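You operate a simulated robot arm through the tools that you are given. There is no shell and no other tool. Be economical: measure what you need, move in short steps, check, and stop when the job is done.

Carry out the task below with a simulated robot arm. There is one attempt and no reset: what you move stays moved.

JOB
Take the white carton and put it on the note pad. Press the stop button two times. Take the amber bottle and leave it in the yellow crate. Take the tube on the table half by the wall bench and put it away on the wall bench top. Stack the 45 mm tin from the table half by the wall bench on top of the 3 mm tin. Open the lines drawer, fetch the red reel from the inside of the lines drawer and set it in the grey tray and shut the drawer again. Shut the fittings drawer. Open the stoppers drawer. Do these in any order. Set down upright: tube.

The check looks at the end state, three seconds after you hand in, the way a careful person would. Anything else that was tipped, shoved, dropped, spilled or broken makes it a failure. A push-on lid holds only when it is set on centred and level and pressed home; a screw cap is set on level and turned clockwise until tight.

ROBOT AND FRAMES
A 7-joint arm with a vacuum gripper on a trunk, on a base that drives. Base frame: it is fixed to the floor where the robot stands at the start and does not move with it; the origin is under the middle of the robot, x ahead of it, y to its left, z up. Units: mm, degrees, N and s.
With the tool pointing down near the work surface it reaches from about 160 to 840 mm from the robot's upright axis, wherever it stands. Its first joint turns from -166.0 to 166.0 degrees. Places, roughly: amber bottle [750, -1000, 1000]; fittings drawer [-2000, 700, 700]; grey tray (20x26x4 cm) [-3400, -400, 900]; lines drawer [-1600, 1000, 700]; note pad [-4250, -1000, 750]; red reel (6x6x4 cm) [-1700, 1000, 700]; stop button [400, 400, 900]; stoppers drawer [-2900, 1200, 700]; tin [-1500, -1250, 1000]; tube [-1500, -1000, 1000]; wall bench top [-2000, -3000, 800]; yellow crate (27x18x7 cm) [-1600, -600, 900]. Payload 1.88 kg.
Tool frame: the origin (TCP) lies in the middle of the cups' lips, and z points out of the cups. The gripper has 1 cup of 32 mm across, covering 32 by 32 mm (tool x, y); the bellows give 14 mm. With the vacuum on, a cup seals on a smooth face that it is pressed against (1 to 4 N); it does not hold porous or soft things. The pull reaches 41 N.
Orientation is that of the tool frame in the base frame, as a unit quaternion [w, x, y, z]. With the cups facing straight down, the tool's x points along the base's -x, its y along +y and its z along -z.

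CONTROLS
- The arm moves only by the tool apply_moves. Its argument "deltas" is a list that holds one entry, the list of rows, each a list of 7 numbers: the shift along the tool's x, y, z in m, then the turn, a rotation vector about the tool's x, y, z in degrees, then the vacuum: 1 switches it on, 0 off. In form: [[[dx, dy, dz, wx, wy, wz, vacuum], ...]]. A call has 1 to 8 rows; each row is the pose to reach, as a shift and turn from the pose commanded when the call began, along the tool's axes at that moment. Rows are played at 5 a second. More than 50 mm and 8.6 degrees between two rows, or a gripper value outside its range, and nothing of the call is played. A pose out of reach is approached as far as the arm can. The call stops where the force on the tool passes 40 N (or 10 N more than at its start, if that is more) or the arm is blocked; 0.2 s more then pass. The pull builds up within a second once a cup has sealed. Time passes only in rows, and 0.2 s behind the last, so rows that repeat a pose give it time. It gives the time, the measured TCP pose, the force on the tool (base axes) and the pull of the vacuum at its end, in the units of the frame above (readings bear some noise), with the torque about the TCP (base axes, N m) and any sound that the robot's microphone picked up.
- Cameras (640 x 400 px; columns grow to the right, rows downward): "scene" is now at [12.2, 127.6, 1541.9]; the picture's right is [-0.46, -0.89, 0.00], its down [-0.63, 0.32, -0.71] and it looks along [0.63, -0.32, -0.70] (base axes); focal length 294 px, centre (320, 200). "wrist" rides on the gripper at [82, 14, -216] in the tool frame; the picture's right is [-0.17, 0.99, 0.00], its down [-0.91, -0.15, -0.37] and it looks along [-0.37, -0.06, 0.93] (tool axes); focal length 243 px, centre (320, 200). There is no depth. A picture from a camera that has moved, and an enlarged one, comes with that camera's place and axes in the base frame and with its lens.
- snapshot(camera): a new picture of that camera. No time passes.
- move_column(by): slides the trunk up (or, below 0, down) by that many mm; the arm and the scene camera ride with it, the base frame stays. It gives what a move gives, with no picture.
- drive_base(legs): drives the robot by 1 to 6 legs, each [ahead, left, turn to the left] in mm, mm and degrees, along the robot's own axes; the way and the turn of a leg run together, so that a leg with both is an arc; at most 1500 mm and 180 degrees a leg. The arm and the cameras ride along, it lands a little off, and it stops where it bumps. It gives what a move gives.
- turn_head(pan, tilt): turns the head with the scene camera to pan (to the left, within 155 degrees either way) and tilt (down, from -29 to 69), counted from straight ahead of the robot. It gives what a move gives.
- inspect(camera, box): a new picture of the part [left, top, right, bottom] of that camera's present view, enlarged. No time passes.
- close_job(): hands the job in; it is judged then, once.

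Go step by step. Nothing tells you exact positions but the pictures and the camera data: compare them with the known pose of the tool, close in by small moves and look again before you grip or let go. The budget is 217 turns and 210 pictures, counting those below and the enlarged ones. Unless the task says otherwise, let go and move clear before handing in.

The tools are called after ">>>" as name(argument=value, ...) on one line, values as JSON. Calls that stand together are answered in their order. apply_moves: Moves the arm, as the interface text tells. Its arguments: {"type":"object","properties":{"deltas":{"type":"array","items":{"type":"array","items":{"type":"array","items":{"type":"number"}}}}},"required":["deltas"]} The other tools are called the same way: move_column (by) slides the trunk up or down; drive_base (legs) drives the base; turn_head (pan, tilt) turns the head that bears the scene camera; snapshot (camera) takes a picture; inspect (camera, box) takes an enlarged picture of a part of a camera's view; close_job () hands the job in.

At the start:

```text
time: 0.0
position: [464.8, -113.9, 1235.7]
orientation: [0.0, 0.0, 1.0, 0.0]
wrist_force: [0.0, -0.2, 0.7]
wrist_torque: [-0.03, 0.06, 0.0]
pull: 0.1
trunk travel left (down, up): [-500.0, 90.0]
robot x, y, heading: [-2.0, -2.2, 0.0]
head pan, tilt: [-27.1, 44.8]
```

scene: 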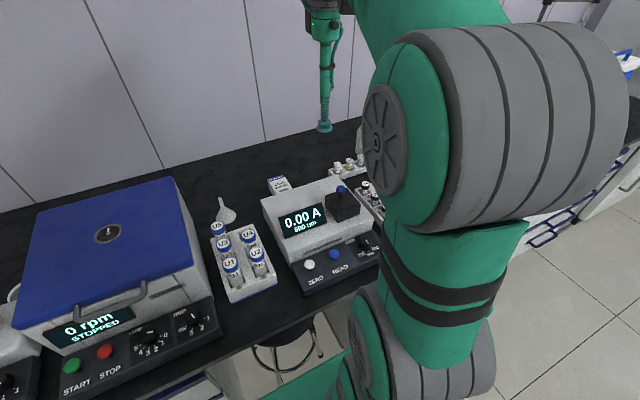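
wrist: 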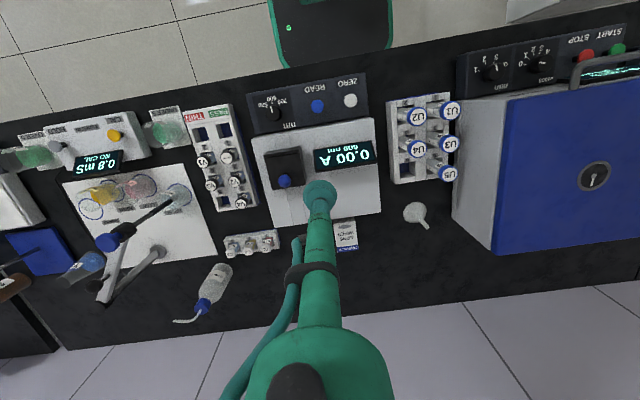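

I see the bench ahead with the centrifuge and its red STOP button at about (388, 418, 915). I'll take closer looks first.

>>> inspect(camera="scene", box=[0, 280, 240, 400])

>>> turn_head(pan=-70, tilt=25)

>>> snapshot(camera="scene")

>>> turn_head(pan=-140, tilt=20)

>>> snapshot(camera="scene")

>>> turn_head(pan=150, tilt=20)

>>> snapshot(camera="scene")

>>> turn_head(pan=80, tilt=20)

>>> snapshot(camera="scene")

```text
2.67 times, centred on (120, 340) of scene
camera zoom: at [12.2, 127.6, 1541.9], right [-0.46, -0.89, 0.0], down [-0.63, 0.32, -0.71], along [0.63, -0.32, -0.7], focal length 784 px, centre (853, -173)
```

zoom: 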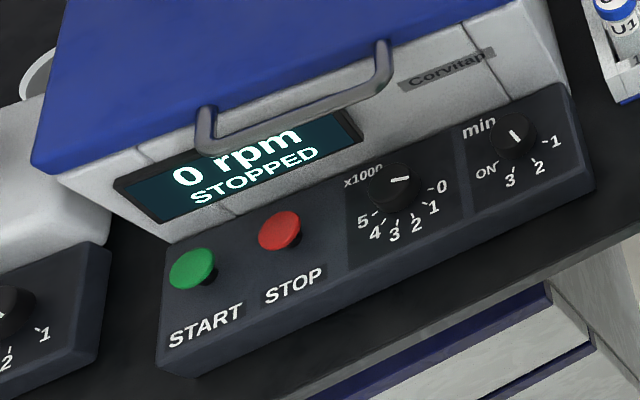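

```text
time: 1.1
position: [463.8, -113.6, 1234.4]
orientation: [0.0, 0.0, 1.0, 0.0]
wrist_force: [0.3, -0.2, -0.3]
wrist_torque: [0.02, 0.02, -0.01]
pull: 0.1
trunk travel left (down, up): [-500.0, 90.0]
robot x, y, heading: [0.1, 1.1, 0.0]
head pan, tilt: [-70.0, 25.0]
```

```text
206 pictures are left
camera scene: at [-28.8, 78.2, 1572.1], right [-0.94, -0.34, 0.0], down [-0.14, 0.4, -0.91], along [0.31, -0.85, -0.42], focal length 294 px, centre (320, 200)
```

scene: 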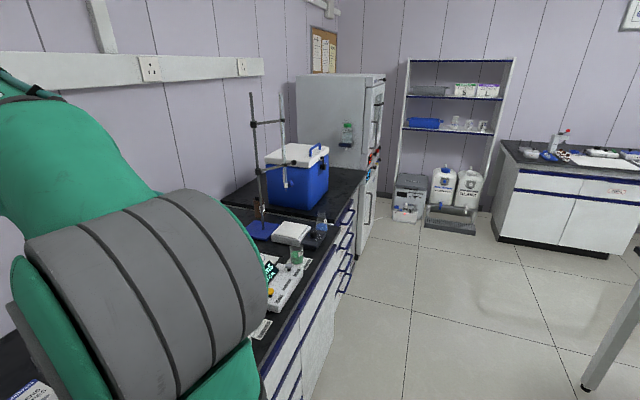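

```text
time: 2.5
position: [464.2, -113.0, 1235.3]
orientation: [0.001, 0.0, 1.0, 0.0]
wrist_force: [-1.0, 0.3, -0.1]
wrist_torque: [0.01, 0.01, 0.02]
pull: 0.1
trunk travel left (down, up): [-500.0, 90.0]
robot x, y, heading: [1.5, 0.4, -0.0]
head pan, tilt: [-140.0, 20.0]
```

```text
205 pictures are left
camera scene: at [-131.7, 104.8, 1580.2], right [-0.64, 0.77, 0.0], down [0.26, 0.22, -0.94], along [-0.72, -0.6, -0.34], focal length 294 px, centre (320, 200)
```

scene: 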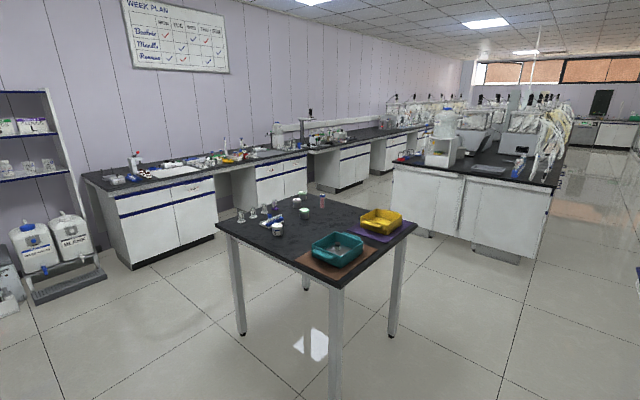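

```text
time: 6.5
position: [464.7, -114.8, 1234.8]
orientation: [0.0, 0.0, 1.0, -0.001]
wrist_force: [-0.1, -0.8, 0.8]
wrist_torque: [0.0, 0.02, -0.02]
pull: 0.1
trunk travel left (down, up): [-500.0, 90.0]
robot x, y, heading: [0.6, -1.4, 0.3]
head pan, tilt: [150.0, 20.0]
```

```text
204 pictures are left
camera scene: at [-141.0, 211.3, 1580.2], right [0.5, 0.87, 0.0], down [0.3, -0.17, -0.94], along [-0.81, 0.47, -0.34], focal length 294 px, centre (320, 200)
```

scene: 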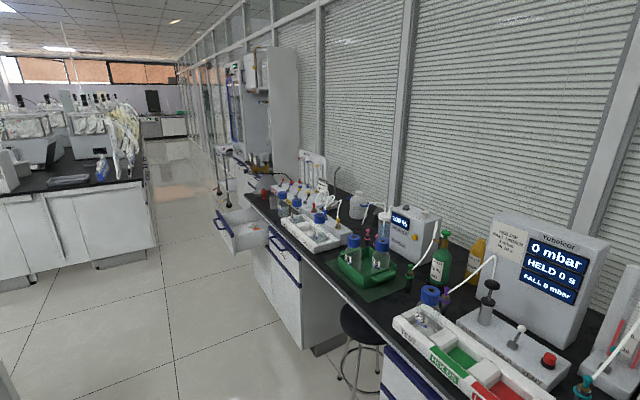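

```text
time: 7.9
position: [464.2, -112.7, 1234.7]
orientation: [-0.001, 0.0, 1.0, 0.0]
wrist_force: [0.6, 0.3, 0.0]
wrist_torque: [0.03, 0.01, -0.01]
pull: 0.1
trunk travel left (down, up): [-500.0, 90.0]
robot x, y, heading: [2.1, 0.4, 0.1]
head pan, tilt: [80.0, 20.0]
```

```text
203 pictures are left
camera scene: at [-44.3, 256.5, 1580.2], right [0.98, -0.17, 0.0], down [-0.06, -0.34, -0.94], along [0.16, 0.93, -0.34], focal length 294 px, centre (320, 200)
```

scene: 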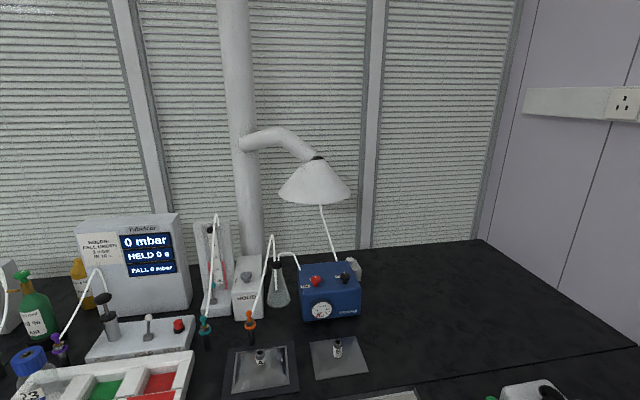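

The button hint matches. I'll move the tool above it, staying high first.

>>> apply_moves(deltas=[[[0.01, 0.045, 0, 0, 0, 0, 0], [0.02, 0.09, 0, 0, 0, 0, 0], [0.03, 0.135, 0, 0, 0, 0, 0], [0.04, 0.18, 0, 0, 0, 0, 0], [0.05, 0.225, 0, 0, 0, 0, 0], [0.06, 0.27, 0, 0, 0, 0, 0], [0.07, 0.315, 0, 0, 0, 0, 0], [0.076, 0.36, 0, 0, 0, 0, 0]]])

>>> apply_moves(deltas=[[[0, 0.045, 0, 0, 0, 0, 0], [0, 0.09, 0, 0, 0, 0, 0], [0, 0.135, 0, 0, 0, 0, 0], [0, 0.172, 0, 0, 0, 0, 0], [0, 0.172, 0.05, 0, 0, 0, 0], [0, 0.172, 0.1, 0, 0, 0, 0], [0, 0.172, 0.15, 0, 0, 0, 0], [0, 0.172, 0.18, 0, 0, 0, 0]]])

>>> snapshot(camera="wrist")

>>> turn_head(pan=20, tilt=50)

>>> snapshot(camera="scene")

```text
time: 9.7
position: [385.6, 247.1, 1233.7]
orientation: [0.0, -0.001, 1.0, 0.0]
wrist_force: [-0.1, -0.4, 0.5]
wrist_torque: [-0.01, 0.02, 0.01]
pull: 0.0
trunk travel left (down, up): [-500.0, 90.0]
robot x, y, heading: [-0.9, 1.7, 0.0]
head pan, tilt: [80.0, 20.0]
```

```text
time: 11.5
position: [387.9, 419.6, 1052.9]
orientation: [0.0, -0.001, 1.0, 0.0]
wrist_force: [-0.2, 0.2, 0.6]
wrist_torque: [-0.01, 0.0, 0.0]
pull: 0.1
trunk travel left (down, up): [-500.0, 90.0]
robot x, y, heading: [2.1, 4.9, 0.1]
head pan, tilt: [80.0, 20.0]
```

```text
202 pictures are left
camera wrist: at [305.0, 433.2, 1269.0], right [0.17, 0.99, 0.0], down [0.91, -0.15, 0.37], along [0.37, -0.06, -0.93], focal length 243 px, centre (320, 200)
```

wrist: 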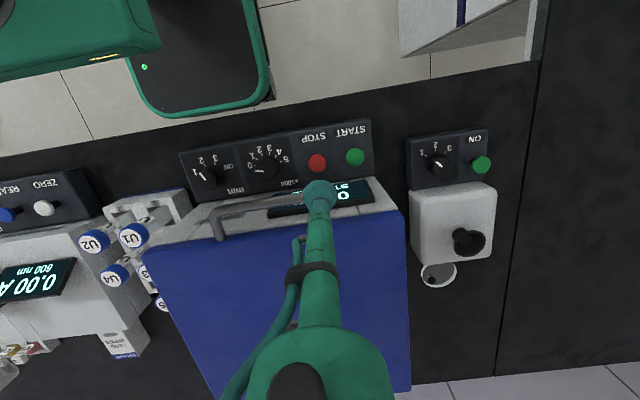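

```text
time: 12.8
position: [388.6, 419.4, 1053.6]
orientation: [0.0, 0.0, 1.0, 0.0]
wrist_force: [0.3, -0.1, 0.0]
wrist_torque: [0.02, 0.0, -0.04]
pull: 0.0
trunk travel left (down, up): [-500.0, 90.0]
robot x, y, heading: [-0.4, -0.7, 0.0]
head pan, tilt: [20.0, 50.0]
```

```text
201 pictures are left
camera scene: at [12.0, 191.2, 1534.7], right [0.34, -0.94, 0.0], down [-0.72, -0.26, -0.64], along [0.6, 0.22, -0.77], focal length 294 px, centre (320, 200)
```

scene: 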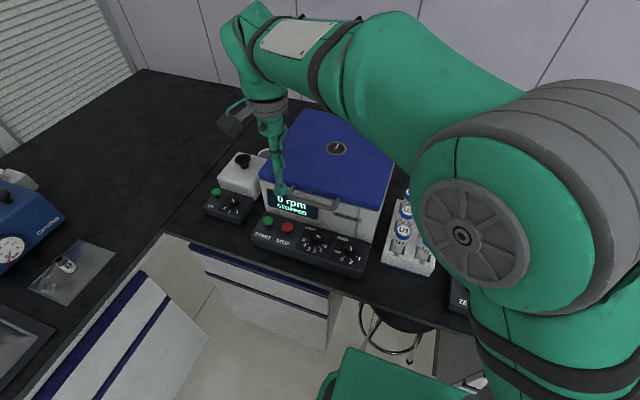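

Both views put the button at about (386, 416.5, 915). I'll lower to just above it and check.

>>> apply_moves(deltas=[[[0.002, -0.002, 0.04, 0, 0, 0, 0], [0.002, -0.002, 0.08, 0, 0, 0, 0], [0.002, -0.002, 0.115, 0, 0, 0, 0], [0.002, -0.002, 0.115, 0, 0, 0, 0]]])

>>> inspect(camera="scene", box=[220, 160, 380, 260])

>>> inspect(camera="wrist", box=[240, 100, 400, 200])

```text
time: 13.3
position: [383.6, 424.0, 1011.0]
orientation: [0.003, 0.0, 1.0, 0.011]
wrist_force: [-9.5, 6.4, 9.8]
wrist_torque: [-0.25, -0.38, -0.1]
pull: 0.0
trunk travel left (down, up): [-500.0, 90.0]
robot x, y, heading: [-0.5, -0.4, 0.0]
head pan, tilt: [20.0, 50.0]
stopped in row 2: the force on the tool passed its limit at 62 N (the readings are from after the stop); the commanded pose is now the measured one
```

```text
4.00 times, centred on (300, 210) of scene
camera zoom: at [10.5, 192.0, 1534.7], right [0.34, -0.94, 0.0], down [-0.72, -0.26, -0.64], along [0.6, 0.22, -0.77], focal length 1176 px, centre (400, 160)
```

zoom: 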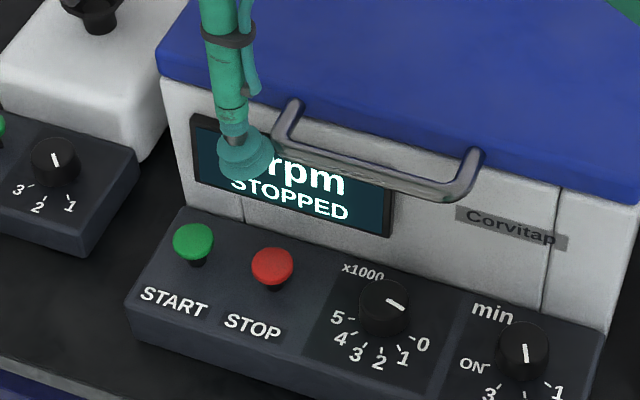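

```text
4.00 times, centred on (320, 150) of wrist
camera zoom: at [298.7, 433.6, 1226.9], right [0.16, 0.99, 0.02], down [0.91, -0.16, 0.38], along [0.38, -0.04, -0.93], focal length 970 px, centre (320, 400)
```

zoom: 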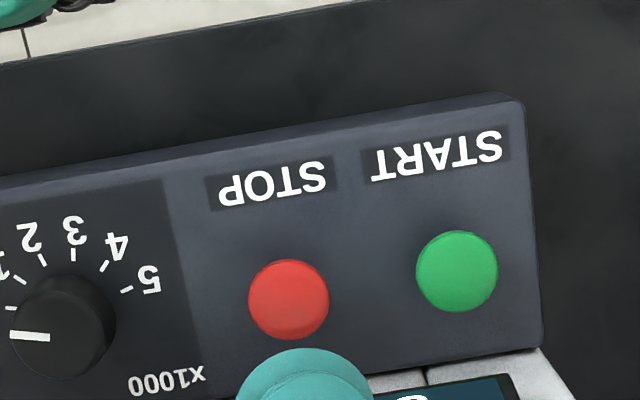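

The cup caught the lid handle (bar at about x 400, z 1005), which overhangs the button. I'll back off, straighten, and come in tilted from the robot's side.

>>> apply_moves(deltas=[[[0.005, 0, -0.03, 0, 0, 0, 0], [0.03, -0.004, -0.05, 1.26, 0.34, 0, 0], [0.06, -0.008, -0.06, 1.26, 0.34, 0, 0], [0.06, -0.008, -0.06, 1.26, 0.34, 0, 0]]])

>>> inspect(camera="scene", box=[220, 140, 380, 240])

```text
time: 14.3
position: [324.5, 414.2, 1069.0]
orientation: [0.001, 0.0, 1.0, -0.002]
wrist_force: [-0.1, 1.0, -0.1]
wrist_torque: [-0.01, 0.0, 0.01]
pull: 0.0
trunk travel left (down, up): [-500.0, 90.0]
robot x, y, heading: [2.2, 1.1, -0.1]
head pan, tilt: [20.0, 50.0]
```

```text
4.00 times, centred on (300, 190) of scene
camera zoom: at [11.4, 191.2, 1534.7], right [0.34, -0.94, 0.0], down [-0.72, -0.26, -0.64], along [0.6, 0.22, -0.77], focal length 1176 px, centre (400, 240)
```

zoom: 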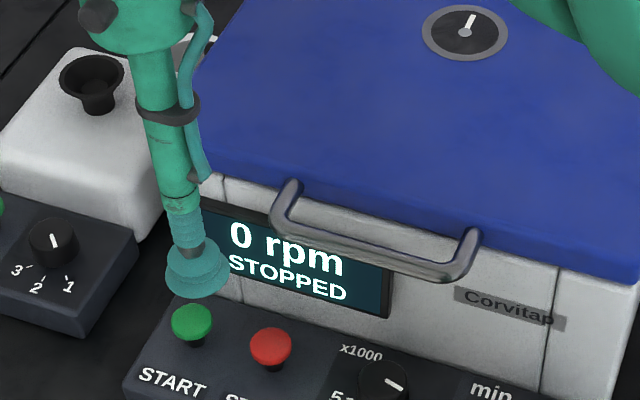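

Handle looks fine. Tilting 20° and coming to 60 mm before the button.

>>> apply_moves(deltas=[[[0, 0.002, 0, 0, -7, 0, 0], [0, 0.002, 0, 0, -14, 0, 0], [-0.01, 0.002, 0.013, 0, -20, 0, 0], [-0.02, 0.002, 0.04, 0, -20, 0, 0], [-0.032, 0.002, 0.07, 0, -20, 0, 0], [-0.043, 0.002, 0.098, 0, -20, 0, 0], [-0.043, 0.002, 0.098, 0, -20, 0, 0]]])

>>> inspect(camera="scene", box=[220, 160, 380, 260])

>>> inspect(camera="wrist", box=[240, 100, 400, 200])

```text
time: 15.9
position: [368.0, 415.3, 971.8]
orientation: [0.174, 0.0, 0.985, -0.002]
wrist_force: [0.3, -0.3, 0.0]
wrist_torque: [-0.03, -0.01, 0.0]
pull: 0.0
trunk travel left (down, up): [-500.0, 90.0]
robot x, y, heading: [-1.9, -2.3, 0.1]
head pan, tilt: [20.0, 50.0]
```

```text
4.00 times, centred on (300, 210) of scene
camera zoom: at [11.9, 191.5, 1534.6], right [0.34, -0.94, 0.0], down [-0.72, -0.26, -0.64], along [0.6, 0.22, -0.77], focal length 1176 px, centre (400, 160)
```

zoom: 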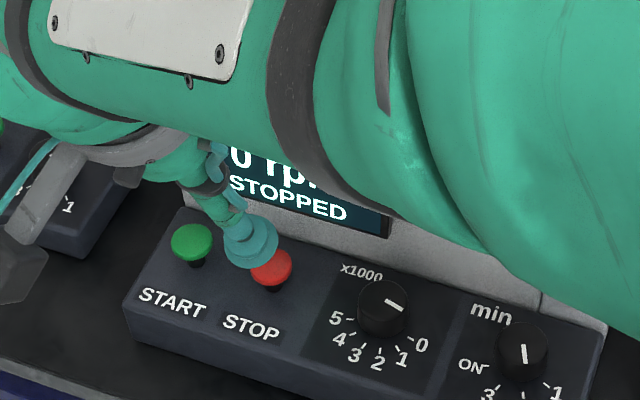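

```text
4.00 times, centred on (320, 150) of wrist
camera zoom: at [215.5, 428.7, 1145.6], right [0.15, 0.99, 0.05], down [0.73, -0.15, 0.67], along [0.67, -0.06, -0.74], focal length 970 px, centre (320, 400)
```

zoom: 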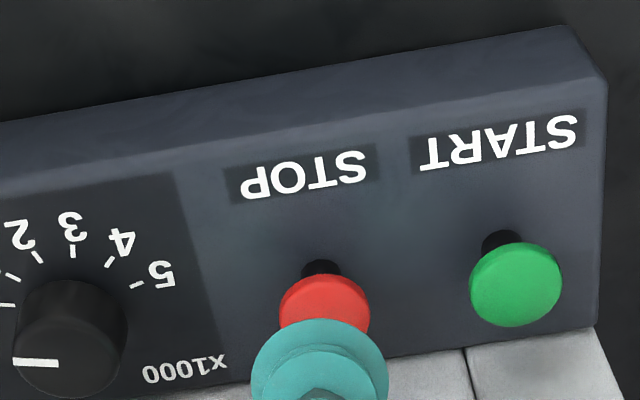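

Aligned: button at (389, 416.6, 915). Advancing along the tool axis until the button clicks.

>>> apply_moves(deltas=[[[0, 0.001, 0.025, 0, 0, 0, 0], [0, 0.001, 0.045, 0, 0, 0, 0], [0, 0.001, 0.053, 0, 0, 0, 0], [0, 0.001, 0.058, 0, 0, 0, 0], [0, 0.001, 0.063, 0, 0, 0, 0], [0, 0.001, 0.066, 0, 0, 0, 0]]])

>>> inspect(camera="scene", box=[220, 160, 380, 260])

```text
time: 17.3
position: [389.9, 415.2, 908.6]
orientation: [0.175, -0.001, 0.985, -0.002]
wrist_force: [-2.6, -0.6, 2.4]
wrist_torque: [0.03, 0.0, 0.0]
pull: 0.1
trunk travel left (down, up): [-500.0, 90.0]
robot x, y, heading: [-0.8, -1.5, -0.2]
head pan, tilt: [20.0, 50.0]
```

```text
4.00 times, centred on (300, 210) of scene
camera zoom: at [11.4, 191.3, 1534.7], right [0.34, -0.94, 0.0], down [-0.72, -0.26, -0.64], along [0.6, 0.22, -0.77], focal length 1176 px, centre (400, 160)
```

zoom: 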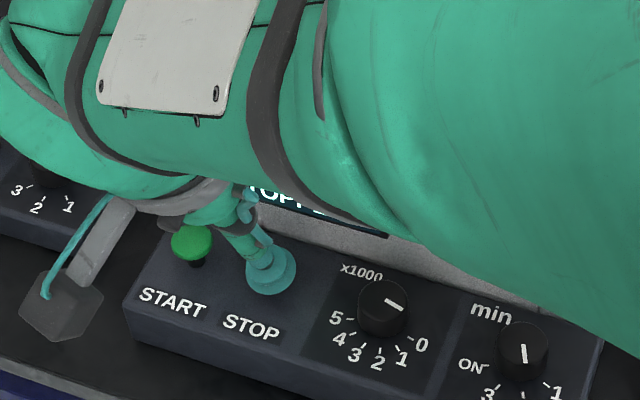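

Contact at a few N; no click yet. Pressing on in small steps.

>>> apply_moves(deltas=[[[0, 0, 0.004, 0, 0, 0, 0], [0, 0, 0.008, 0, 0, 0, 0], [0, 0, 0.011, 0, 0, 0, 0], [0, 0, 0.014, 0, 0, 0, 0]]])

```text
time: 18.3
position: [394.9, 415.2, 895.0]
orientation: [0.174, -0.002, 0.985, -0.002]
wrist_force: [-6.2, -0.9, 3.0]
wrist_torque: [0.02, -0.16, -0.01]
pull: 0.0
trunk travel left (down, up): [-500.0, 90.0]
robot x, y, heading: [-0.9, 1.4, 0.2]
head pan, tilt: [20.0, 50.0]
heard: click
```

One click heard. Backing off and pressing once more.

>>> apply_moves(deltas=[[[0, 0, -0.015, 0, 0, 0, 0], [0, 0, -0.03, 0, 0, 0, 0], [0, 0, -0.03, 0, 0, 0, 0], [0, 0, -0.03, 0, 0, 0, 0]]])

>>> inspect(camera="wrist", box=[240, 100, 400, 200])

>>> apply_moves(deltas=[[[0, 0, 0.015, 0, 0, 0, 0], [0, 0, 0.02, 0, 0, 0, 0], [0, 0, 0.024, 0, 0, 0, 0], [0, 0, 0.027, 0, 0, 0, 0], [0, 0, 0.03, 0, 0, 0, 0]]])

```text
time: 19.3
position: [385.1, 414.6, 924.5]
orientation: [0.175, -0.001, 0.985, -0.001]
wrist_force: [0.4, 0.1, 0.5]
wrist_torque: [0.03, -0.01, 0.04]
pull: 0.0
trunk travel left (down, up): [-500.0, 90.0]
robot x, y, heading: [2.6, 0.0, 0.4]
head pan, tilt: [20.0, 50.0]
```

```text
4.00 times, centred on (320, 150) of wrist
camera zoom: at [232.2, 429.3, 1098.5], right [0.15, 0.99, 0.05], down [0.73, -0.15, 0.67], along [0.67, -0.06, -0.74], focal length 970 px, centre (320, 400)
```

zoom: 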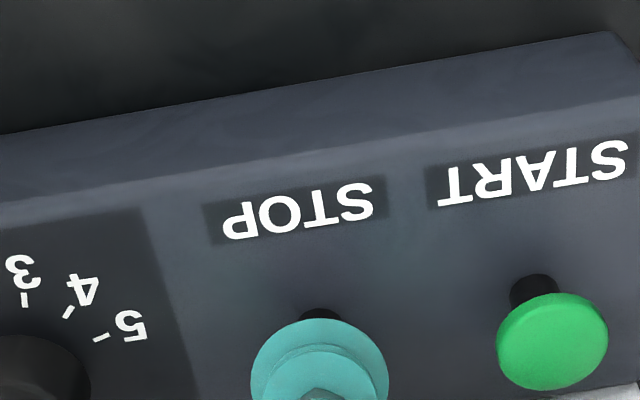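

```text
time: 20.5
position: [394.7, 416.3, 895.4]
orientation: [0.175, -0.002, 0.985, 0.0]
wrist_force: [-6.1, 0.0, 4.2]
wrist_torque: [-0.04, -0.13, 0.04]
pull: 0.1
trunk travel left (down, up): [-500.0, 90.0]
robot x, y, heading: [-3.4, 0.9, 0.2]
head pan, tilt: [20.0, 50.0]
heard: click
```

Two clicks. Backing out along the tool axis and going upright, then looking for the amber bottle.

>>> apply_moves(deltas=[[[0, 0, -0.04, 0, 0, 0, 0], [0, 0, -0.085, 0, 0, 0, 0], [0.02, 0, -0.125, 0, 0, 0, 0], [0.04, 0, -0.16, 0, 7, 0, 0], [0.06, 0, -0.2, 0, 14, 0, 0], [0.06, 0, -0.25, 0, 20, 0, 0], [0.06, 0, -0.29, 0, 20, 0, 0], [0.06, 0, -0.32, 0, 20, 0, 0]]])

>>> turn_head(pan=-60, tilt=30)

>>> inspect(camera="scene", box=[160, 60, 480, 260])

```text
time: 22.3
position: [229.7, 416.2, 1178.3]
orientation: [0.0, 0.0, 1.0, -0.003]
wrist_force: [0.2, 0.4, -0.6]
wrist_torque: [0.01, 0.01, 0.02]
pull: 0.0
trunk travel left (down, up): [-500.0, 90.0]
robot x, y, heading: [-1.5, -1.1, 0.3]
head pan, tilt: [20.0, 50.0]
```

```text
time: 23.8
position: [228.7, 418.4, 1177.3]
orientation: [0.0, 0.0, 1.0, -0.002]
wrist_force: [0.1, 0.6, -0.1]
wrist_torque: [0.0, 0.02, -0.02]
pull: 0.1
trunk travel left (down, up): [-500.0, 90.0]
robot x, y, heading: [0.1, 2.6, -0.1]
head pan, tilt: [-60.0, 30.0]
```

```text
2.00 times, centred on (320, 160) of scene
camera zoom: at [-15.3, 86.7, 1564.2], right [-0.87, -0.5, 0.0], down [-0.25, 0.43, -0.87], along [0.43, -0.75, -0.5], focal length 588 px, centre (320, 280)
```

zoom: 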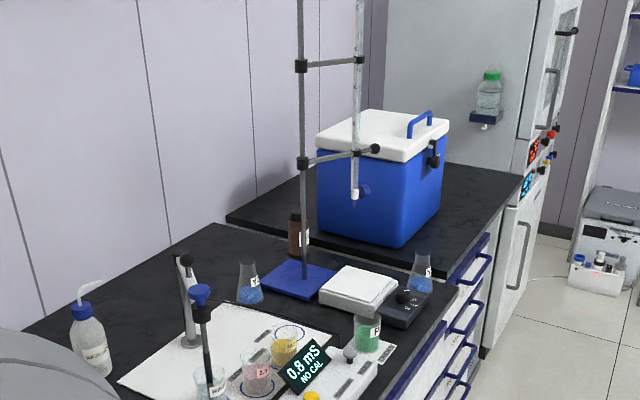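

The amber bottle stands behind the retort stand near (700, -1040). I'll drive right along the bench and look closer.

>>> drive_base(legs=[[0, -1000, 0]])

>>> turn_head(pan=-15, tilt=35)

>>> snapshot(camera="scene")

>>> snapshot(camera="wrist")

```text
time: 29.1
position: [231.4, -584.0, 1177.3]
orientation: [0.001, -0.008, 1.0, -0.002]
wrist_force: [-0.2, -1.2, -0.2]
wrist_torque: [-0.01, 0.01, -0.02]
pull: 0.0
trunk travel left (down, up): [-500.0, 90.0]
robot x, y, heading: [10.0, -1006.3, 0.9]
head pan, tilt: [-60.0, 30.0]
```

```text
time: 30.2
position: [230.7, -585.3, 1177.5]
orientation: [0.0, -0.009, 1.0, -0.002]
wrist_force: [0.3, -0.1, -0.5]
wrist_torque: [-0.02, -0.03, 0.0]
pull: 0.0
trunk travel left (down, up): [-500.0, 90.0]
robot x, y, heading: [10.3, -1008.2, 0.9]
head pan, tilt: [-15.0, 35.0]
```

```text
192 pictures are left
camera scene: at [30.7, -863.5, 1556.4], right [-0.24, -0.97, 0.0], down [-0.56, 0.14, -0.82], along [0.79, -0.2, -0.57], focal length 294 px, centre (320, 200)
```

scene: 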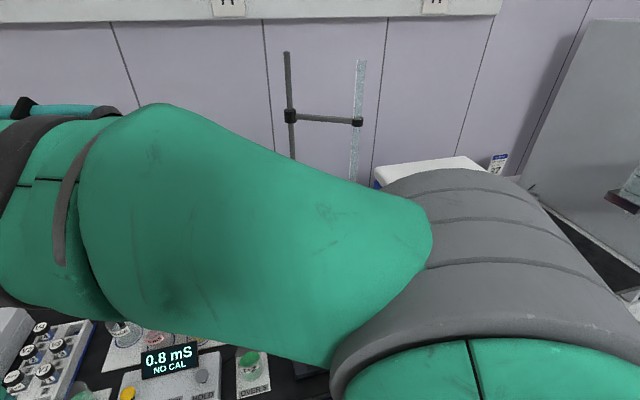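

```text
191 pictures are left
camera wrist: at [147.3, -571.6, 1393.2], right [0.15, 0.99, 0.0], down [0.92, -0.14, 0.38], along [0.37, -0.06, -0.93], focal length 243 px, centre (320, 200)
```

wrist: 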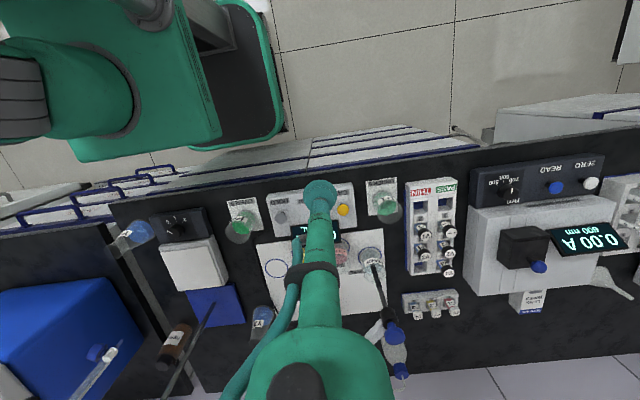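

The arm blocks the head view. I'll bring the tool across to around (400, -930) at the same height to view the bottle and stand with the wrist camera.

>>> apply_moves(deltas=[[[-0.02, -0.045, 0, 0, 0, 0, 0], [-0.04, -0.09, 0, 0, 0, 0, 0], [-0.06, -0.135, 0, 0, 0, 0, 0], [-0.08, -0.18, 0, 0, 0, 0, 0], [-0.1, -0.225, 0, 0, 0, 0, 0], [-0.12, -0.27, 0, 0, 0, 0, 0], [-0.14, -0.315, 0, 0, 0, 0, 0], [-0.15, -0.345, 0, 0, 0, 0, 0]]])

>>> snapshot(camera="wrist")

>>> snapshot(camera="scene")

```text
time: 32.0
position: [387.1, -929.0, 1178.1]
orientation: [0.001, -0.008, 1.0, -0.002]
wrist_force: [-0.2, -0.1, 0.0]
wrist_torque: [0.0, -0.01, -0.03]
pull: 0.0
trunk travel left (down, up): [-500.0, 90.0]
robot x, y, heading: [9.2, -1005.9, 0.8]
head pan, tilt: [-15.0, 35.0]
```

```text
190 pictures are left
camera wrist: at [303.7, -915.3, 1394.5], right [0.15, 0.99, 0.0], down [0.92, -0.14, 0.38], along [0.37, -0.06, -0.93], focal length 243 px, centre (320, 200)
```

wrist: 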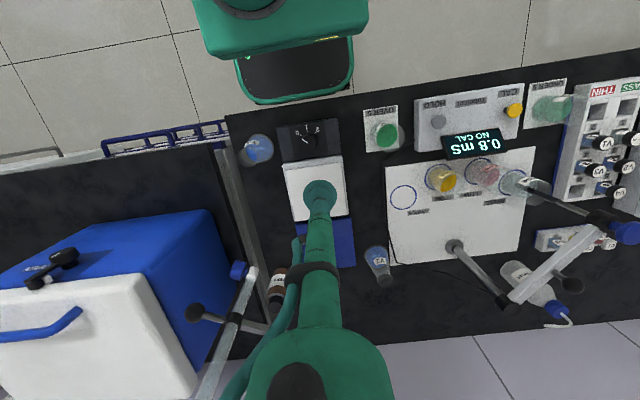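

```text
189 pictures are left
camera scene: at [30.8, -863.5, 1556.4], right [-0.24, -0.97, 0.0], down [-0.56, 0.14, -0.82], along [0.79, -0.2, -0.57], focal length 294 px, centre (320, 200)
```

scene: 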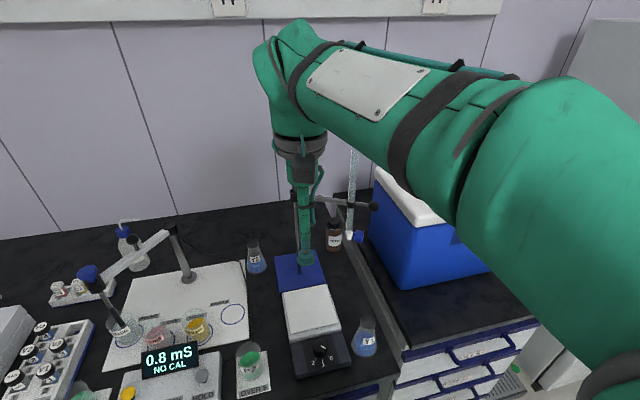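

>>> inspect(camera="scene", box=[240, 140, 400, 300])

>>> inspect(camera="wrist", box=[160, 220, 340, 400])

```text
2.50 times, centred on (320, 220) of scene
camera zoom: at [30.8, -863.5, 1556.4], right [-0.24, -0.97, 0.0], down [-0.56, 0.14, -0.82], along [0.79, -0.2, -0.57], focal length 735 px, centre (320, 150)
```

zoom: 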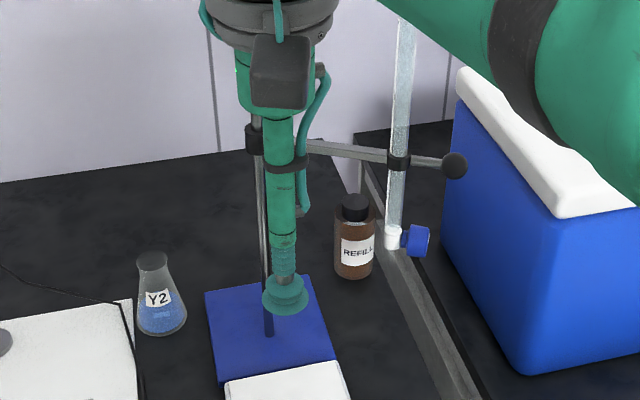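

```text
2.22 times, centred on (250, 310) of wrist
camera zoom: at [303.7, -915.3, 1394.5], right [0.15, 0.99, 0.0], down [0.92, -0.14, 0.38], along [0.37, -0.06, -0.93], focal length 539 px, centre (476, -44)
```

zoom: 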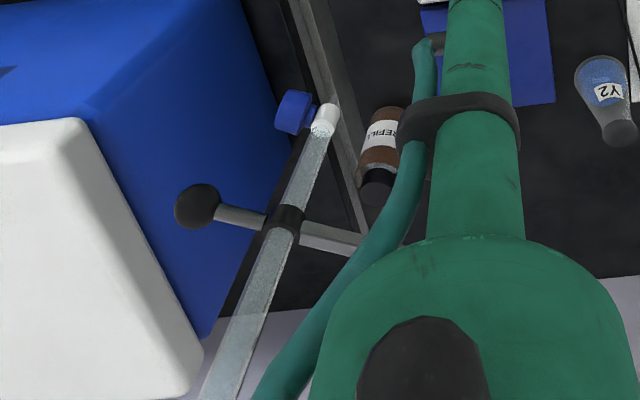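

Bottle cap top is at about (695, -1076, 985), tucked behind the burette at (560, -1074) with the cooler (lid ≈ z 1150) to its right. I'll approach from the cooler side, so I raise the trunk, pull back, and drive further right.

>>> move_column(by=90)

>>> apply_moves(deltas=[[[0.045, 0, -0.01, 0, 0, 0, 0], [0.09, 0, -0.02, 0, 0, 0, 0], [0.1, -0.04, -0.03, 0, 0, 0, 0], [0.1, -0.08, -0.04, 0, 0, 0, 0]]])

>>> drive_base(legs=[[-40, -450, 0]])

>>> turn_head(pan=10, tilt=40)

>>> snapshot(camera="scene")

>>> snapshot(camera="wrist")

```text
time: 33.2
position: [387.3, -930.0, 1268.6]
orientation: [0.0, -0.008, 1.0, -0.002]
wrist_force: [0.5, 1.1, 0.5]
wrist_torque: [0.04, 0.01, 0.0]
pull: 0.1
trunk travel left (down, up): [-590.0, 0.0]
robot x, y, heading: [10.4, -1005.0, 0.8]
head pan, tilt: [-15.0, 35.0]
```

```text
time: 34.2
position: [290.5, -1010.1, 1308.9]
orientation: [0.0, -0.007, 1.0, -0.001]
wrist_force: [0.2, -0.3, 0.0]
wrist_torque: [0.02, 0.04, 0.0]
pull: 0.1
trunk travel left (down, up): [-590.0, 0.0]
robot x, y, heading: [8.8, -1005.5, 1.0]
head pan, tilt: [-15.0, 35.0]
```

```text
time: 36.9
position: [257.3, -1457.9, 1309.9]
orientation: [0.001, -0.009, 1.0, -0.002]
wrist_force: [0.1, 0.5, 0.4]
wrist_torque: [-0.01, 0.0, -0.02]
pull: 0.1
trunk travel left (down, up): [-590.0, 0.0]
robot x, y, heading: [-28.3, -1453.7, 0.8]
head pan, tilt: [-15.0, 35.0]
```

```text
time: 37.8
position: [257.7, -1457.5, 1310.2]
orientation: [0.001, -0.009, 1.0, -0.002]
wrist_force: [-0.1, -0.3, -0.3]
wrist_torque: [0.0, 0.01, -0.01]
pull: 0.1
trunk travel left (down, up): [-590.0, 0.0]
robot x, y, heading: [-26.1, -1452.3, 1.2]
head pan, tilt: [10.0, 40.0]
```

```text
186 pictures are left
camera scene: at [-4.6, -1275.0, 1638.8], right [0.19, -0.98, 0.0], down [-0.63, -0.12, -0.77], along [0.75, 0.14, -0.64], focal length 294 px, centre (320, 200)
```

scene: 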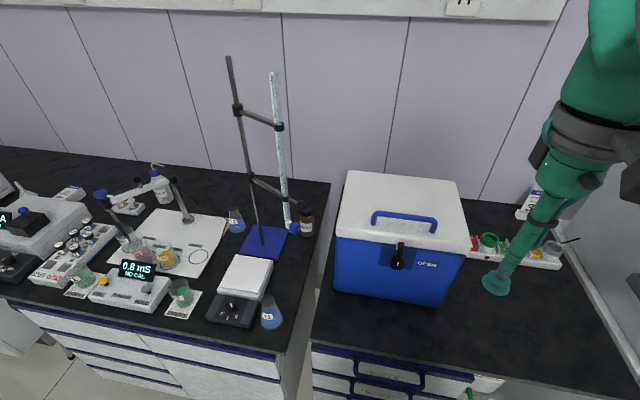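

```text
185 pictures are left
camera wrist: at [174.2, -1444.5, 1525.2], right [0.15, 0.99, 0.0], down [0.92, -0.14, 0.38], along [0.37, -0.06, -0.93], focal length 243 px, centre (320, 200)
```

wrist: 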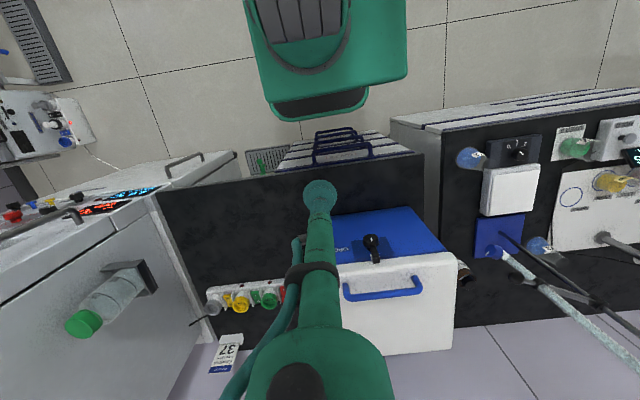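

Clear view now: bottle just left of the cooler, behind the burette. Zooming to refine.

>>> inspect(camera="scene", box=[200, 50, 440, 280])

>>> inspect(camera="wrist", box=[400, 200, 560, 320])

```text
1.74 times, centred on (320, 165) of scene
camera zoom: at [-4.6, -1275.0, 1638.8], right [0.19, -0.98, 0.0], down [-0.63, -0.12, -0.77], along [0.75, 0.14, -0.64], focal length 511 px, centre (320, 261)
```

zoom: 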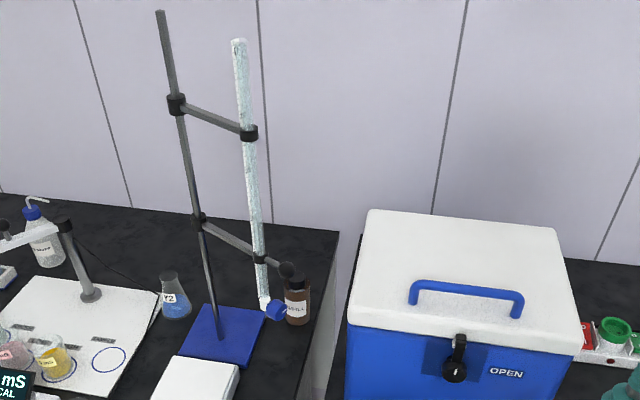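

```text
3.33 times, centred on (480, 260) of wrist
camera zoom: at [174.2, -1444.5, 1525.2], right [0.15, 0.99, 0.0], down [0.92, -0.14, 0.38], along [0.37, -0.06, -0.93], focal length 809 px, centre (-213, 0)
```

zoom: 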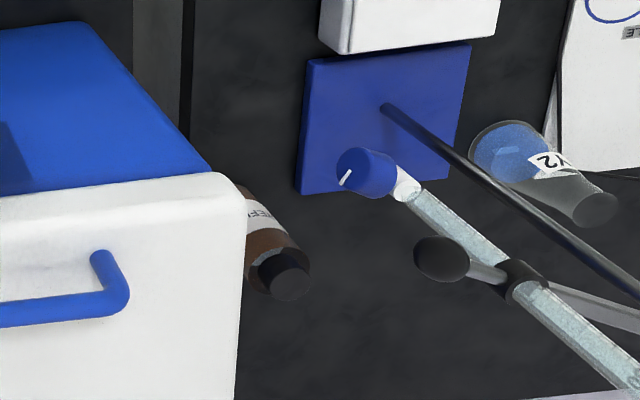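

Refined: bottle cap ≈ (703, -1087, 975); cooler lid top ≈ 1125 with left edge at y ≈ -1226. I'll shift the robot slightly and yaw the tool so the wrist camera stays clear of the burette.

>>> drive_base(legs=[[30, -50, -1]])

>>> apply_moves(deltas=[[[-0.03, 0.02, 0, 0, 0, -8, 0], [-0.06, 0.04, 0, 0, 0, -16, 0], [-0.09, 0.06, 0, 0, 0, -24, 0], [-0.12, 0.08, 0, 0, 0, -32, 0], [-0.15, 0.1, 0, 0, 0, -40, 0], [-0.18, 0.12, 0, 0, 0, -48, 0], [-0.21, 0.14, 0, 0, 0, -56, 0], [-0.24, 0.16, 0, 0, 0, -60, 0]]])

>>> snapshot(camera="scene")

>>> snapshot(camera="wrist")

```text
time: 38.8
position: [288.1, -1514.2, 1310.2]
orientation: [0.0, 0.0, 1.0, -0.002]
wrist_force: [0.1, 0.1, -1.4]
wrist_torque: [-0.01, 0.02, 0.03]
pull: 0.0
trunk travel left (down, up): [-590.0, 0.0]
robot x, y, heading: [3.4, -1507.2, -0.2]
head pan, tilt: [10.0, 40.0]
```

```text
time: 40.6
position: [528.6, -1354.1, 1310.5]
orientation: [0.0, -0.501, 0.866, -0.002]
wrist_force: [-0.6, 0.4, -0.8]
wrist_torque: [0.01, 0.01, 0.0]
pull: 0.1
trunk travel left (down, up): [-590.0, 0.0]
robot x, y, heading: [6.3, -1504.9, 0.1]
head pan, tilt: [10.0, 40.0]
```

```text
182 pictures are left
camera scene: at [29.4, -1325.7, 1638.8], right [0.17, -0.98, 0.0], down [-0.63, -0.11, -0.77], along [0.75, 0.13, -0.64], focal length 294 px, centre (320, 200)
```

scene: 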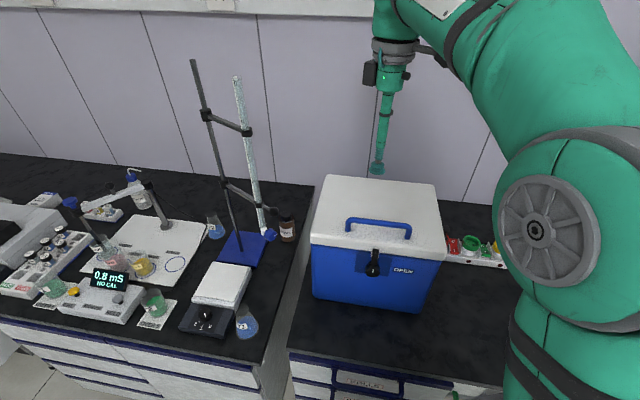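

```text
181 pictures are left
camera wrist: at [474.9, -1417.1, 1524.8], right [-0.77, 0.64, 0.0], down [0.59, 0.72, 0.37], along [0.24, 0.29, -0.93], focal length 243 px, centre (320, 200)
```

wrist: 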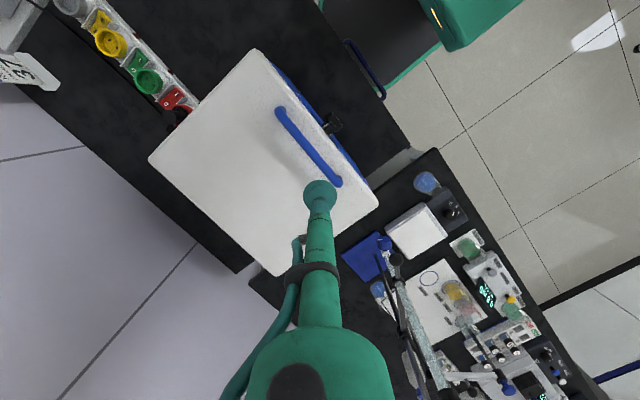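

Tool is high enough to pass. Moving over the bottle at the same height.

>>> apply_moves(deltas=[[[-0.045, -0.002, 0, 0, 0, 0, 0], [-0.09, -0.005, 0, 0, 0, 0, 0], [-0.135, -0.008, 0, 0, 0, 0, 0], [-0.18, -0.01, 0, 0, 0, 0, 0], [-0.225, -0.012, 0, 0, 0, 0, 0], [-0.27, -0.015, 0, 0, 0, 0, 0], [-0.3, -0.017, 0, 0, 0, 0, 0], [-0.318, -0.017, 0, 0, 0, 0, 0]]])

>>> snapshot(camera="scene")

>>> snapshot(camera="wrist")

```text
time: 42.4
position: [626.1, -1161.7, 1270.0]
orientation: [0.001, -0.499, 0.866, -0.001]
wrist_force: [0.1, -1.1, 0.7]
wrist_torque: [0.05, -0.03, -0.01]
pull: 0.0
out of reach, approached as far as the arm can: row 4, 5, 6, 7, 8
trunk travel left (down, up): [-590.0, 0.0]
robot x, y, heading: [6.4, -1506.5, 0.2]
head pan, tilt: [10.0, 40.0]
```

```text
180 pictures are left
camera scene: at [28.7, -1327.1, 1639.0], right [0.17, -0.98, 0.0], down [-0.63, -0.11, -0.77], along [0.75, 0.13, -0.64], focal length 294 px, centre (320, 200)
```

scene: 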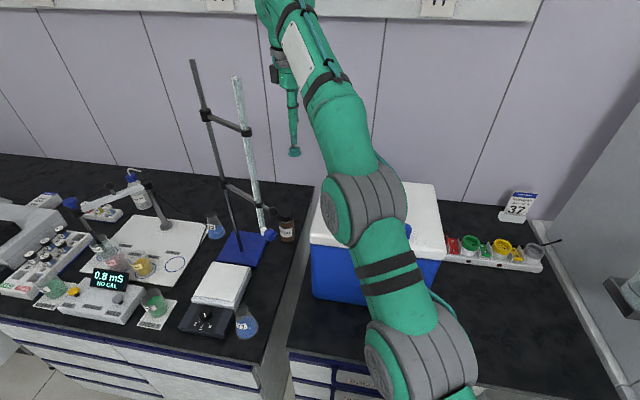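

```text
179 pictures are left
camera wrist: at [571.5, -1225.0, 1485.0], right [-0.77, 0.64, 0.0], down [0.59, 0.71, 0.38], along [0.24, 0.29, -0.93], focal length 243 px, centre (320, 200)
```

wrist: 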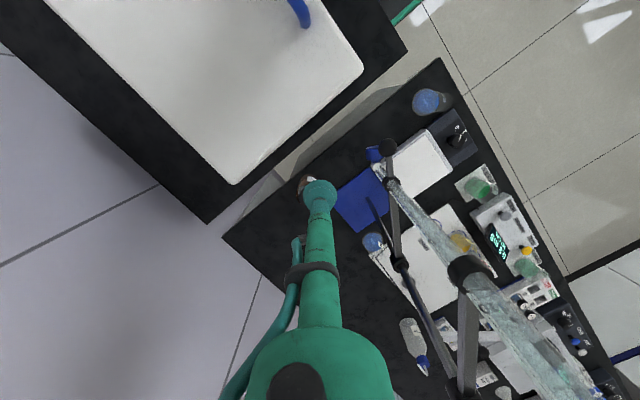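

Out of reach at that height; it should reach lower down. I'll descend while moving outward, leaning the stalk away from the burette.

>>> apply_moves(deltas=[[[0, 0, 0.02, 0, 0, 0, 0], [0, 0, 0.02, 0, 0, 0, 0]]])

```text
time: 43.0
position: [625.1, -1161.7, 1247.5]
orientation: [0.0, -0.499, 0.867, -0.002]
wrist_force: [0.1, 0.1, -0.1]
wrist_torque: [0.02, 0.01, 0.0]
pull: 0.1
trunk travel left (down, up): [-590.0, 0.0]
robot x, y, heading: [6.6, -1505.6, -0.1]
head pan, tilt: [10.0, 40.0]
```

>>> apply_moves(deltas=[[[-0.01, -0.003, 0.035, -1.5, -2.6, 0, 0], [-0.02, -0.008, 0.07, -3, -5.2, 0, 0], [-0.045, -0.018, 0.105, -4.5, -7.8, 0, 0], [-0.077, -0.03, 0.137, -6, -10.4, 0, 0], [-0.077, -0.03, 0.137, -6, -10.4, 0, 0]]])

>>> snapshot(camera="scene")

>>> snapshot(camera="wrist")

```text
time: 44.2
position: [693.8, -1110.7, 1110.8]
orientation: [0.053, -0.497, 0.861, 0.089]
wrist_force: [0.2, -0.5, 0.0]
wrist_torque: [-0.04, 0.06, 0.01]
pull: 0.1
trunk travel left (down, up): [-590.0, 0.0]
robot x, y, heading: [5.3, -1506.3, -0.2]
head pan, tilt: [10.0, 40.0]
```

```text
178 pictures are left
camera scene: at [29.1, -1325.8, 1638.8], right [0.17, -0.98, 0.0], down [-0.63, -0.11, -0.77], along [0.75, 0.13, -0.64], focal length 294 px, centre (320, 200)
```

scene: 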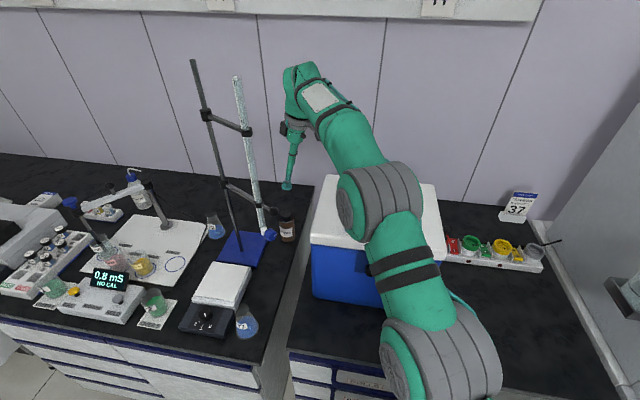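

```text
177 pictures are left
camera wrist: at [640.5, -1216.8, 1308.2], right [-0.77, 0.62, 0.13], down [0.59, 0.62, 0.51], along [0.24, 0.47, -0.85], focal length 243 px, centre (320, 200)
```

wrist: 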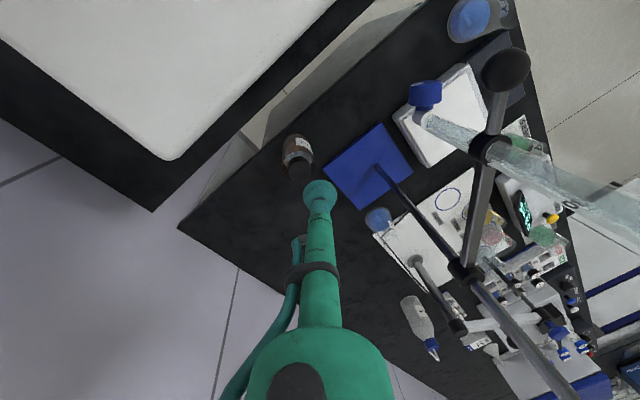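

>>> inspect(camera="wrist", box=[250, 110, 370, 230])

>>> inspect(camera="scene", box=[230, 160, 350, 260])

```text
3.33 times, centred on (310, 170) of wrist
camera zoom: at [640.5, -1216.8, 1308.2], right [-0.77, 0.62, 0.13], down [0.59, 0.62, 0.51], along [0.24, 0.47, -0.85], focal length 809 px, centre (353, 300)
```

zoom: 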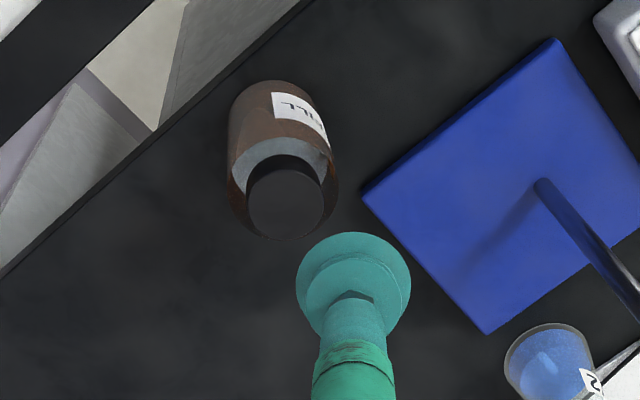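

```text
4.00 times, centred on (290, 210) of scene
camera zoom: at [29.1, -1325.8, 1638.8], right [0.17, -0.98, 0.0], down [-0.63, -0.11, -0.77], along [0.75, 0.13, -0.64], focal length 1176 px, centre (440, 160)
```

zoom: 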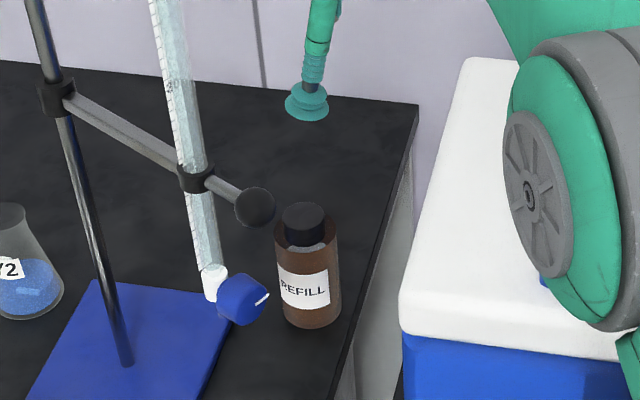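

Cap pins down to (726, -1089, 966). I'll straighten the tool and go to about 35 mm above it.

>>> apply_moves(deltas=[[[-0.005, -0.008, 0.02, 1.5, 2.6, 0, 0], [-0.01, -0.014, 0.04, 3, 5.2, 0, 0], [-0.014, -0.02, 0.06, 4.5, 7.8, 0, 0], [-0.018, -0.025, 0.085, 6, 10.4, 0, 0], [-0.018, -0.025, 0.085, 6, 10.4, 0, 0]]])

>>> inspect(camera="wrist", box=[250, 110, 370, 230])

>>> inspect(camera="scene", box=[200, 60, 400, 260])

```text
time: 45.4
position: [706.6, -1095.1, 1026.0]
orientation: [0.002, -0.499, 0.867, -0.003]
wrist_force: [-0.7, 0.1, -0.3]
wrist_torque: [-0.02, 0.01, 0.0]
pull: 0.1
out of reach, approached as far as the arm can: row 3, 4, 5
trunk travel left (down, up): [-590.0, 0.0]
robot x, y, heading: [3.9, -1507.8, -0.4]
head pan, tilt: [10.0, 40.0]
```

```text
3.33 times, centred on (310, 170) of wrist
camera zoom: at [652.2, -1158.1, 1241.5], right [-0.77, 0.64, 0.0], down [0.59, 0.72, 0.37], along [0.24, 0.29, -0.93], focal length 809 px, centre (353, 300)
```

zoom: 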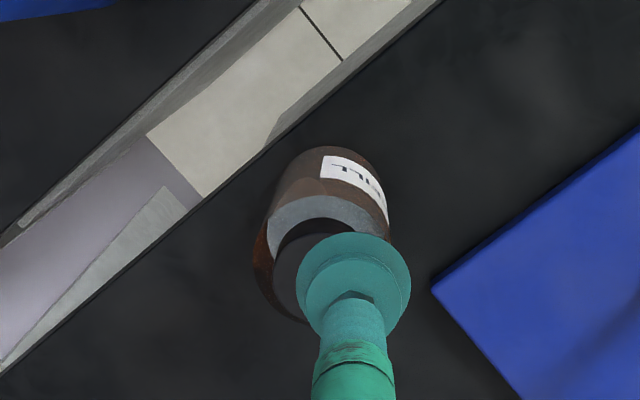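

```text
2.00 times, centred on (300, 160) of scene
camera zoom: at [26.6, -1327.0, 1639.2], right [0.17, -0.98, 0.0], down [-0.63, -0.11, -0.77], along [0.76, 0.13, -0.64], focal length 588 px, centre (360, 280)
```

zoom: 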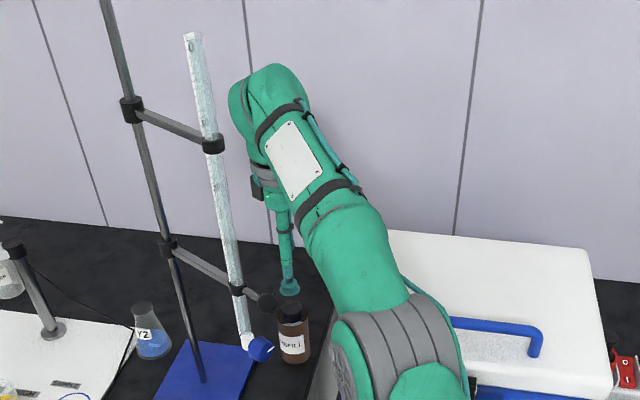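

Just short of reach when vertical. I'll nudge the base a little nearer (15 ahead, 35 left).

>>> drive_base(legs=[[15, 35, 0]])

>>> inspect(camera="wrist", box=[250, 110, 370, 230])

>>> inspect(camera="scene", box=[200, 120, 360, 260])

```text
time: 46.3
position: [723.5, -1059.0, 1024.1]
orientation: [0.0, -0.5, 0.866, -0.002]
wrist_force: [0.4, 0.7, -1.0]
wrist_torque: [-0.01, 0.01, 0.03]
pull: 0.1
trunk travel left (down, up): [-590.0, 0.0]
robot x, y, heading: [21.1, -1466.1, -0.0]
head pan, tilt: [10.0, 40.0]
```

```text
3.33 times, centred on (310, 170) of wrist
camera zoom: at [669.5, -1122.3, 1239.4], right [-0.77, 0.64, 0.0], down [0.59, 0.72, 0.37], along [0.24, 0.29, -0.93], focal length 809 px, centre (353, 300)
```

zoom: 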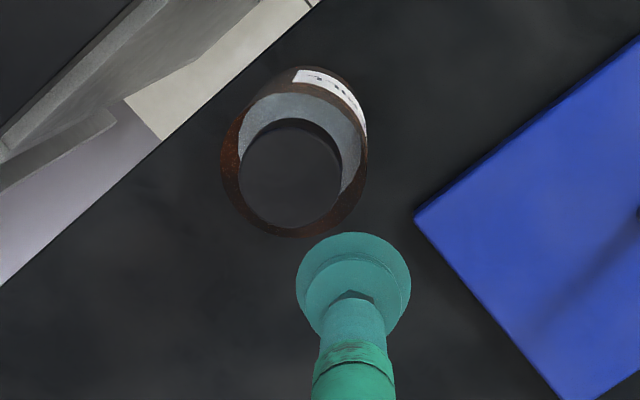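

```text
2.86 times, centred on (280, 190) of scene
camera zoom: at [44.3, -1290.6, 1638.8], right [0.17, -0.98, 0.0], down [-0.63, -0.11, -0.77], along [0.75, 0.13, -0.64], focal length 840 px, centre (434, 229)
```

zoom: 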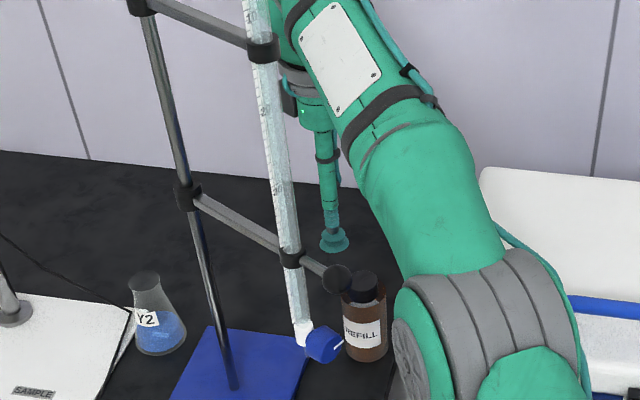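

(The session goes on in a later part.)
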